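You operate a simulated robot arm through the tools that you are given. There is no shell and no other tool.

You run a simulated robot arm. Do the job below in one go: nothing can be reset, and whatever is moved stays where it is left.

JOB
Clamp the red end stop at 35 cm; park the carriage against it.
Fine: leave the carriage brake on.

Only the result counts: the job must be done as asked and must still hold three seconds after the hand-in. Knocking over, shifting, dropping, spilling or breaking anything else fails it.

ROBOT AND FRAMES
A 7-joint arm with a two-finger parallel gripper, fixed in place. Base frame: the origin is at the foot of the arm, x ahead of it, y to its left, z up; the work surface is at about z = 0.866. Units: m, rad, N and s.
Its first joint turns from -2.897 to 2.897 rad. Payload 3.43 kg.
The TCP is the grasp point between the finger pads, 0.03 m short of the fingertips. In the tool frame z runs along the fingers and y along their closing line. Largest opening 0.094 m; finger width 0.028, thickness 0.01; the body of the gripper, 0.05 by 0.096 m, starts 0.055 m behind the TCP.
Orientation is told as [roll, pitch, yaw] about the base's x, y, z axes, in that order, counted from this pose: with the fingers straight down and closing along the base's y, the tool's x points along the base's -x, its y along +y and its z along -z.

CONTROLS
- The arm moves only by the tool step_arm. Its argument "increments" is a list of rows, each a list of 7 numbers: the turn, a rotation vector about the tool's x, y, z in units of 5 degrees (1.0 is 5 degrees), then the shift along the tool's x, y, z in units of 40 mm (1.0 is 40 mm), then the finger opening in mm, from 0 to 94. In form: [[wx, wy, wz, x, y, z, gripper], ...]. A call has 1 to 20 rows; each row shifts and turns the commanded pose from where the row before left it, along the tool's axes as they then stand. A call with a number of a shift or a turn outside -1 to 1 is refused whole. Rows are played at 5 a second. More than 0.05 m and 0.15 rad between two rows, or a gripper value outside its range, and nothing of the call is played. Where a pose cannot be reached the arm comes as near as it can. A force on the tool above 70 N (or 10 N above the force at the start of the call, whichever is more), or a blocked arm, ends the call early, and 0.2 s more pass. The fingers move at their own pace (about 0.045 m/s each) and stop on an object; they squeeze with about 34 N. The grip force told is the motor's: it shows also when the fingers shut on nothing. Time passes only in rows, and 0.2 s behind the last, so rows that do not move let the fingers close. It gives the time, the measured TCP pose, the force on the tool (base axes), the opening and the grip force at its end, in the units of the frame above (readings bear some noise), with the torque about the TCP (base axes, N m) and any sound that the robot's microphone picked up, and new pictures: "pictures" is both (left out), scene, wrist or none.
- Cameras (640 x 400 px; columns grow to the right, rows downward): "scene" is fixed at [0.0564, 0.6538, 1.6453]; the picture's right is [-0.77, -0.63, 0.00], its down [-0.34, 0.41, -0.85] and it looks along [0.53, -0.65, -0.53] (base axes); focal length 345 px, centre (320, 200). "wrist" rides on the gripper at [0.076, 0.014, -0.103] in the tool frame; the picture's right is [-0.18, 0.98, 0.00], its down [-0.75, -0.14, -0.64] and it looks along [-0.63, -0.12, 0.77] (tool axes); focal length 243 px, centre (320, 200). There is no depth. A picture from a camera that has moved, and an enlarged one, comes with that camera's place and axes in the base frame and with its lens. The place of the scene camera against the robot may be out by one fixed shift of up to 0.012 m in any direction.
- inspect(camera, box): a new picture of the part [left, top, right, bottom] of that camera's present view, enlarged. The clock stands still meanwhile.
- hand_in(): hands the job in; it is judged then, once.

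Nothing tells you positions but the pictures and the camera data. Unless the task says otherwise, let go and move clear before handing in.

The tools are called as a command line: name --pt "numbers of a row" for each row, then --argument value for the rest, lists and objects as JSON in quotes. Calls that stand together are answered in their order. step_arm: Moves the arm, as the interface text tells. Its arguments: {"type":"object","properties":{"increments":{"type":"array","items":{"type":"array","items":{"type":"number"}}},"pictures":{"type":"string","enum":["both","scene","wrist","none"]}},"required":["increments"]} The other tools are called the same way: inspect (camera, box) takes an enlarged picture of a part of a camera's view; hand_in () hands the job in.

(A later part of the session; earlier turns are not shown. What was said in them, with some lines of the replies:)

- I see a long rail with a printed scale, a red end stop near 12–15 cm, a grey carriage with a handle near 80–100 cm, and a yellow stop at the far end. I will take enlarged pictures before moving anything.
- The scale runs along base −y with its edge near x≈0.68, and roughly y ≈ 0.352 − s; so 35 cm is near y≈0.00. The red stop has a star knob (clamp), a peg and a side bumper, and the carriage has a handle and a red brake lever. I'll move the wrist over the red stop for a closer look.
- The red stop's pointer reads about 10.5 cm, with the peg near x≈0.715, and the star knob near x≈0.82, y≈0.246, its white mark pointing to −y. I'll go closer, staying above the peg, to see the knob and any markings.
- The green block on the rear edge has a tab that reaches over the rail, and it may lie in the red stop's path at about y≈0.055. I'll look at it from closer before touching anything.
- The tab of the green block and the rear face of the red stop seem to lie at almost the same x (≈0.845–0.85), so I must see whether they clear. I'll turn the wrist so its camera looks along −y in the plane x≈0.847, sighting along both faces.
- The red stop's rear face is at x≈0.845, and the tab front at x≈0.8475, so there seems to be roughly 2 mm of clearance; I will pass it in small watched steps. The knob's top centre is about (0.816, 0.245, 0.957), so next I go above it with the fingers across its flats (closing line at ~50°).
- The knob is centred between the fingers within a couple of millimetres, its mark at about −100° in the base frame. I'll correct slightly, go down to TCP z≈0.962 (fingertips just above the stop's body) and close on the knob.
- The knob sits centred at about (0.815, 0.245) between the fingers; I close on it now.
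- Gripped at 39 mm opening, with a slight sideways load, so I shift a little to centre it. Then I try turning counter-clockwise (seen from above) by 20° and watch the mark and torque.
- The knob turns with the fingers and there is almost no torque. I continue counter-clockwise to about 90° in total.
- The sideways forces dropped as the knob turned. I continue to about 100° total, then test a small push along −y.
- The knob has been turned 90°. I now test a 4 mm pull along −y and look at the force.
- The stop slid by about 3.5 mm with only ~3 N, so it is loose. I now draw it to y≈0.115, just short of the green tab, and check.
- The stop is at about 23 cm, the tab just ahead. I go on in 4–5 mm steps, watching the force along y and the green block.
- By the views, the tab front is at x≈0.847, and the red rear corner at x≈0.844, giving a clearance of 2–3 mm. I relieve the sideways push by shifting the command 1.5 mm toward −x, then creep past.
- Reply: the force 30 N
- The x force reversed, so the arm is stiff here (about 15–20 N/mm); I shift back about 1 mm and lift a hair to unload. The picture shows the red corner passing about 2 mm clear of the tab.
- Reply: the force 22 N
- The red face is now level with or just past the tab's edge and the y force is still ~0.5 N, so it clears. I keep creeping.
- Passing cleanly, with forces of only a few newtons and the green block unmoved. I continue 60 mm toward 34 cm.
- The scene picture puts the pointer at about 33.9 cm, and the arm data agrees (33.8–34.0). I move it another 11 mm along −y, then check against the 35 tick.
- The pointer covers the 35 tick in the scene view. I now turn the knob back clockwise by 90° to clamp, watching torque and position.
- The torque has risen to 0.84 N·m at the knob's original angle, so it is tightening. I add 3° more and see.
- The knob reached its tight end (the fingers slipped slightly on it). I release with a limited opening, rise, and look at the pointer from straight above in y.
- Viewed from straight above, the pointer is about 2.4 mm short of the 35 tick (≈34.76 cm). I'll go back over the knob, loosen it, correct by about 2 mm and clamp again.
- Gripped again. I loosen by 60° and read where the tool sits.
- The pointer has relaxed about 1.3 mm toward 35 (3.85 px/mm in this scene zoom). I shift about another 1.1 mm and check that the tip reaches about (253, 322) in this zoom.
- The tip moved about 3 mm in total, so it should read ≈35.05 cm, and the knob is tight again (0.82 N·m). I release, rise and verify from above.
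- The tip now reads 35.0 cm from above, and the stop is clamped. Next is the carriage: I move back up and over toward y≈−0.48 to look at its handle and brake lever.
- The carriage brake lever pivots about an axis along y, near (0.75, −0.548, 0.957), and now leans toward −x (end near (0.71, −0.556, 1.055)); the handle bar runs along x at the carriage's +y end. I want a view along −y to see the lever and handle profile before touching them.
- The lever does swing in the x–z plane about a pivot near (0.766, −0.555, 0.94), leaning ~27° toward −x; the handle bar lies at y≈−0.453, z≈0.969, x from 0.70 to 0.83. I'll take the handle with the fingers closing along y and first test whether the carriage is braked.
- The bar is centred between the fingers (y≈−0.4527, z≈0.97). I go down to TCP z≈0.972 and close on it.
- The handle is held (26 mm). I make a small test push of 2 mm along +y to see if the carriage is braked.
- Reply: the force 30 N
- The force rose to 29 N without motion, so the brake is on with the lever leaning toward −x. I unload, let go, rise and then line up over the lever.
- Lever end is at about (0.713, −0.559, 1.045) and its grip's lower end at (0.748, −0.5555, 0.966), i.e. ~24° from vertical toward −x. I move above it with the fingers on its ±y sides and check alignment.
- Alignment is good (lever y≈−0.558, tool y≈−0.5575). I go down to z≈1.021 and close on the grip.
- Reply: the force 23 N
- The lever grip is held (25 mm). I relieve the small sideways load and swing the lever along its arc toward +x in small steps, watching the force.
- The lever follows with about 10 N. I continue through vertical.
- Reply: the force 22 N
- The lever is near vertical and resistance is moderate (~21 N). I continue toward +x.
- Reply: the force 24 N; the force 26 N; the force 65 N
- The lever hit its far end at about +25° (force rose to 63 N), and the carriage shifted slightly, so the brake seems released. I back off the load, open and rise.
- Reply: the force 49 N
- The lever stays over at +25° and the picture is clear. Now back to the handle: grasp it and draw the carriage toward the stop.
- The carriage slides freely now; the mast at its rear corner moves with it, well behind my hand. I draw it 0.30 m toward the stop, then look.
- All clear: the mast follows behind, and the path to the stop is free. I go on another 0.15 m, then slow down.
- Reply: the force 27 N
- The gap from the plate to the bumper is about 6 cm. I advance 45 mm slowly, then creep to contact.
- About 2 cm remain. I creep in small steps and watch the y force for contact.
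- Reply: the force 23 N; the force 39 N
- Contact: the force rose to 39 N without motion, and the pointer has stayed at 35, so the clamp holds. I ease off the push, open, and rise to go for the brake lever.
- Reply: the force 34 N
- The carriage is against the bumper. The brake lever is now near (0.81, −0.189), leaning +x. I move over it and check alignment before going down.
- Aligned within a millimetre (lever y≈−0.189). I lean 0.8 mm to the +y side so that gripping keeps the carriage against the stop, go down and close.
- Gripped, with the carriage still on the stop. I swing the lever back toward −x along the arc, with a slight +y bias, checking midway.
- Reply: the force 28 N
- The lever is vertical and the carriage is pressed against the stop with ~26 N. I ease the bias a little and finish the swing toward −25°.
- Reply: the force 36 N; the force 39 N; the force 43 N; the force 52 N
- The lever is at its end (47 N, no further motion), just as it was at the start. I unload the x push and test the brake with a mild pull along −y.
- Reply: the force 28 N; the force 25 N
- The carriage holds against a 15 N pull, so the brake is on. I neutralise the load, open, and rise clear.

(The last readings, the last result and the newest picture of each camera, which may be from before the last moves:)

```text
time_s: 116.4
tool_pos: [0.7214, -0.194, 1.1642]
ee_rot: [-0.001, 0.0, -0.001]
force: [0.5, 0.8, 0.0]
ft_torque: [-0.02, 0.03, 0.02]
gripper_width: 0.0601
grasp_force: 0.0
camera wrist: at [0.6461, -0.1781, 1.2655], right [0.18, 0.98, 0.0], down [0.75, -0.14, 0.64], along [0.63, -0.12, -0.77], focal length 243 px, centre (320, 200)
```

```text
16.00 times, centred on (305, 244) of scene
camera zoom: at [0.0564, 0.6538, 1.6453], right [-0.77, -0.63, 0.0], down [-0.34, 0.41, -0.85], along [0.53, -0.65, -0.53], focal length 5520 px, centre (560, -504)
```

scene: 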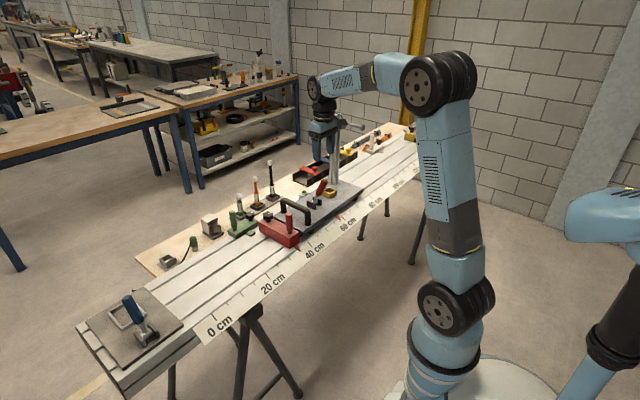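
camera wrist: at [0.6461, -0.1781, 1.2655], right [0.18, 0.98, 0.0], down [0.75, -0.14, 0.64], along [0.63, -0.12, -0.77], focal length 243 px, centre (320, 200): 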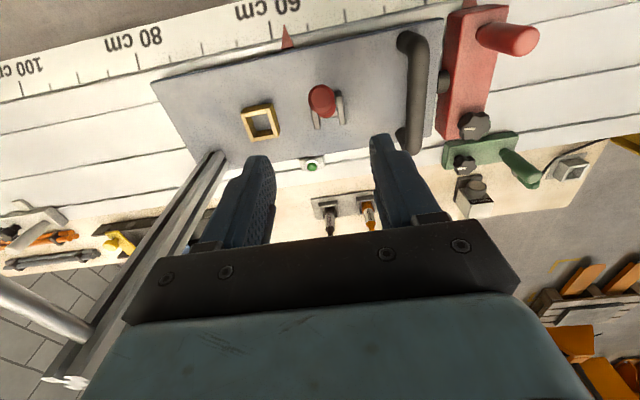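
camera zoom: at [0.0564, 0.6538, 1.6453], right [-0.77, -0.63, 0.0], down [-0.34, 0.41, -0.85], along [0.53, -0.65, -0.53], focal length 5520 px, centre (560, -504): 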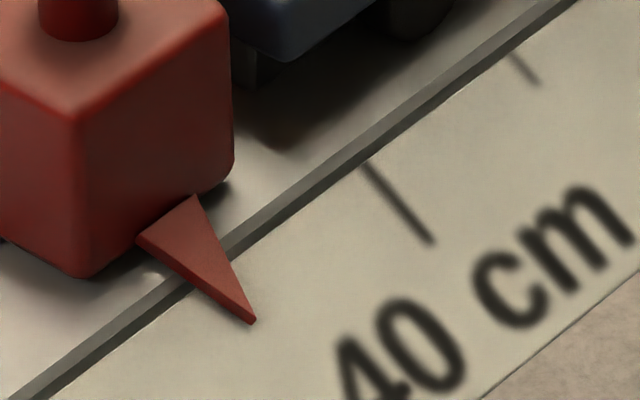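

The lever leans −x as at the start, and the pointer is unchanged at 35. I move to view the contact between the bumper and carriage from above.

step_arm --pt "0 0 0 0.26 0.825 0 60" --pt "0 0 0 0.26 0.825 0 60" --pt "0 0 0 0.26 0.825 0 60" --pt "0 0 0 0.26 0.825 0 60" --pt "0 0 0 0 0 0.75 60" --pt "0 0 0 0 0 0.75 60" --pt "0 0 0 0 0 0 60" --pt "0 0 0 0 0 0 60" --pictures "wrist"

inspect --camera "wrist" --box '[280, 60, 400, 200]'

inspect --camera "wrist" --box '[305, 110, 365, 170]'

```text
time_s: 118.2
tool_pos: [0.6807, -0.0614, 1.1059]
ee_rot: [0.0, 0.0, 0.002]
force: [0.0, 0.0, 0.5]
ft_torque: [-0.02, 0.03, 0.0]
gripper_width: 0.0601
grasp_force: 0.1
camera wrist: at [0.6043, -0.0461, 1.2069], right [0.18, 0.98, 0.0], down [0.75, -0.14, 0.64], along [0.63, -0.12, -0.77], focal length 243 px, centre (320, 200)
```

wrist: 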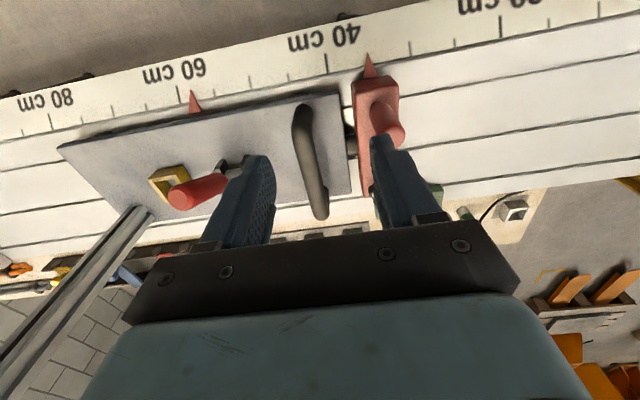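

```text
2.86 times, centred on (340, 130) of wrist
camera zoom: at [0.6043, -0.0461, 1.2069], right [0.18, 0.98, 0.0], down [0.75, -0.14, 0.64], along [0.63, -0.12, -0.77], focal length 693 px, centre (263, 400)
```

zoom: 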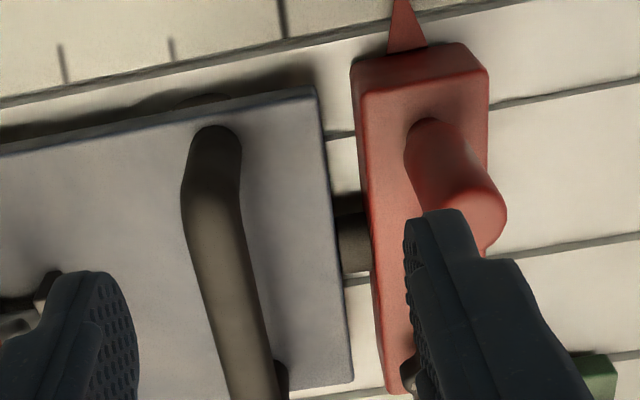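

```text
6.67 times, centred on (335, 140) of wrist
camera zoom: at [0.6043, -0.0461, 1.2069], right [0.18, 0.98, 0.0], down [0.75, -0.14, 0.64], along [0.63, -0.12, -0.77], focal length 1618 px, centre (220, 600)
```

zoom: 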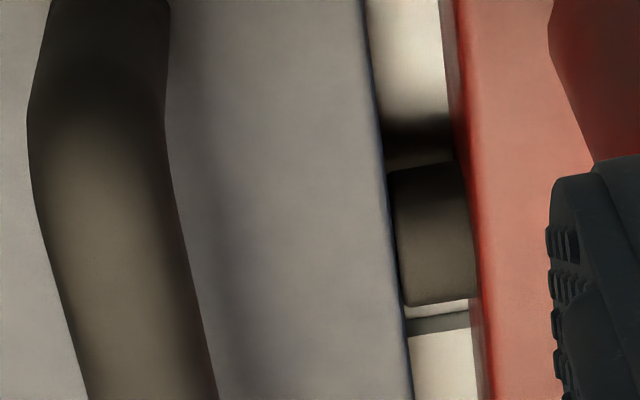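

inspect --camera "wrist" --box '[310, 20, 430, 100]'

inspect --camera "scene" --box '[130, 150, 420, 330]'

```text
5.00 times, centred on (370, 60) of wrist
camera zoom: at [0.6043, -0.0461, 1.2069], right [0.18, 0.98, 0.0], down [0.75, -0.14, 0.64], along [0.63, -0.12, -0.77], focal length 1213 px, centre (70, 900)
```

zoom: 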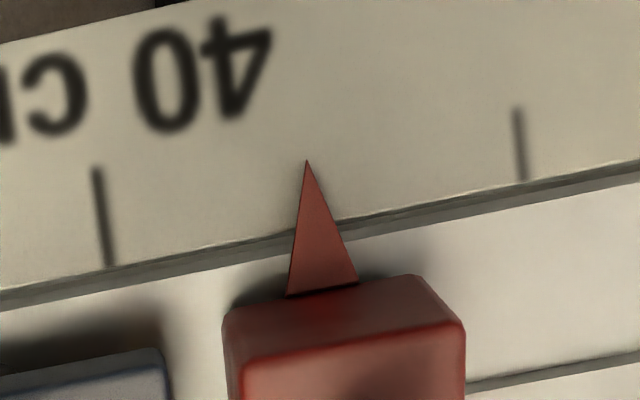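

```text
2.21 times, centred on (275, 240) of scene
camera zoom: at [0.0564, 0.6538, 1.6453], right [-0.77, -0.63, 0.0], down [-0.34, 0.41, -0.85], along [0.53, -0.65, -0.53], focal length 761 px, centre (419, 112)
```

zoom: 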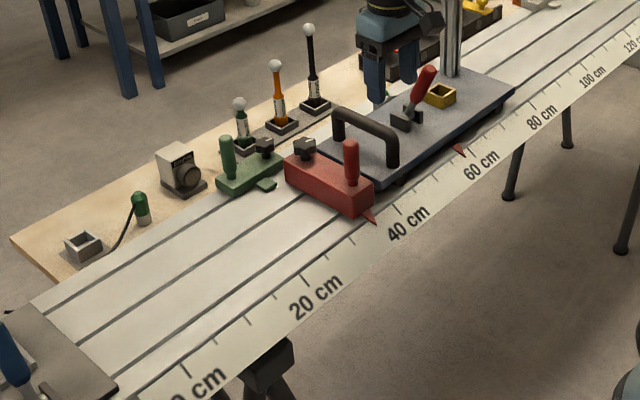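

The pointer reads 35.0 (within about 1 mm), the bumper meets the carriage front, and the brake lever is on. I rise clear and do a last check before handing in.

step_arm --pt "0 0 0 0 0 -1 60" --pt "0 0 0 0 0 -1 60" --pt "0 0 0 0 0 -1 60" --pt "0 0 0 0.5 0 -1 60" --pt "0 0 0 0.5 0 0 60" --pt "0 0 0 0 0 0 60" --pt "0 0 0 0 0 0 60" --pt "0 0 0 0 0 0 60" --pictures "both"

inspect --camera "scene" --box '[220, 140, 380, 260]'

inspect --camera "wrist" --box '[180, 40, 480, 230]'

```text
time_s: 120.0
tool_pos: [0.6421, -0.0599, 1.2642]
ee_rot: [0.001, -0.001, -0.001]
force: [-1.0, -0.3, 0.3]
ft_torque: [-0.01, -0.01, -0.03]
gripper_width: 0.0598
grasp_force: 0.1
camera wrist: at [0.5653, -0.0444, 1.3659], right [0.18, 0.98, 0.0], down [0.75, -0.14, 0.64], along [0.63, -0.12, -0.77], focal length 243 px, centre (320, 200)
```

scene: 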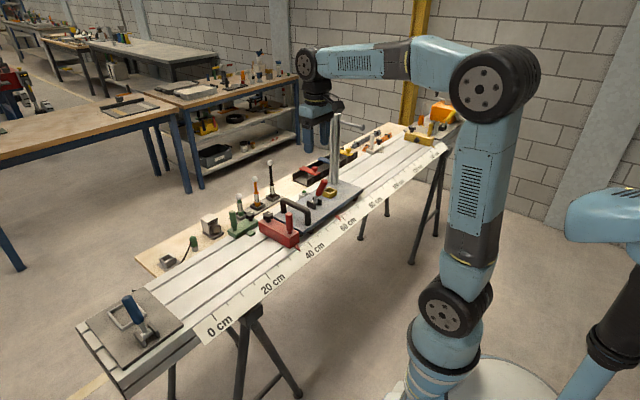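
wrist: 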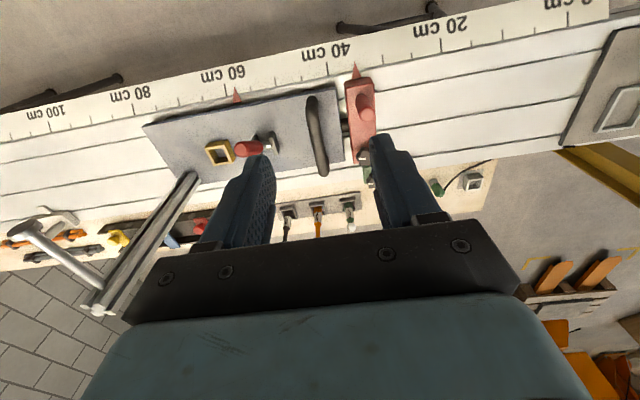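

```text
3.33 times, centred on (300, 200) of scene
camera zoom: at [0.0564, 0.6538, 1.6453], right [-0.77, -0.63, 0.0], down [-0.34, 0.41, -0.85], along [0.53, -0.65, -0.53], focal length 1150 px, centre (387, 200)
```

zoom: 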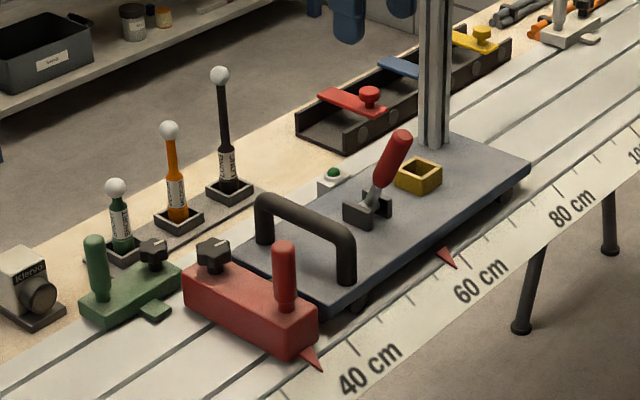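

```text
2.11 times, centred on (330, 135) of wrist
camera zoom: at [0.5653, -0.0444, 1.3659], right [0.18, 0.98, 0.0], down [0.75, -0.14, 0.64], along [0.63, -0.12, -0.77], focal length 511 px, centre (299, 337)
```

zoom: 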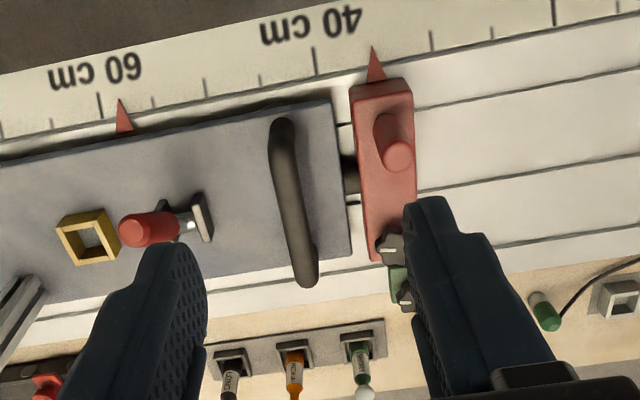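

Everything is in place: the red stop is clamped at 35 cm, the carriage sits against its bumper with the brake lever on, the other items look undisturbed, and the arm is clear. I hand in now.

hand_in

```text
The job is handed in.
```

The red end stop is clamped at 35 cm and the carriage is parked against it with its brake on. I've handed the job in, but no verdict has come back.

- **Stop position:** seen from above, the pointer reads 35.0 cm, to within about 1 mm. My first clamping was about 2.4 mm short, so I loosened it, moved it and clamped it again.
- **Clamp:** the stop did not move when the carriage was pushed against it with about 39 N.
- **Carriage and brake:** the bumper meets the front of the carriage. I pressed the carriage lightly against the stop while setting the brake. With the brake on, it did not slide under a pull of about 15 N.
- **Other items:** the green block's tab cleared the red stop by about 2 mm as it slid past, and I saw no shift in it. Nothing else in the pictures looks disturbed, and the arm is well clear of everything.
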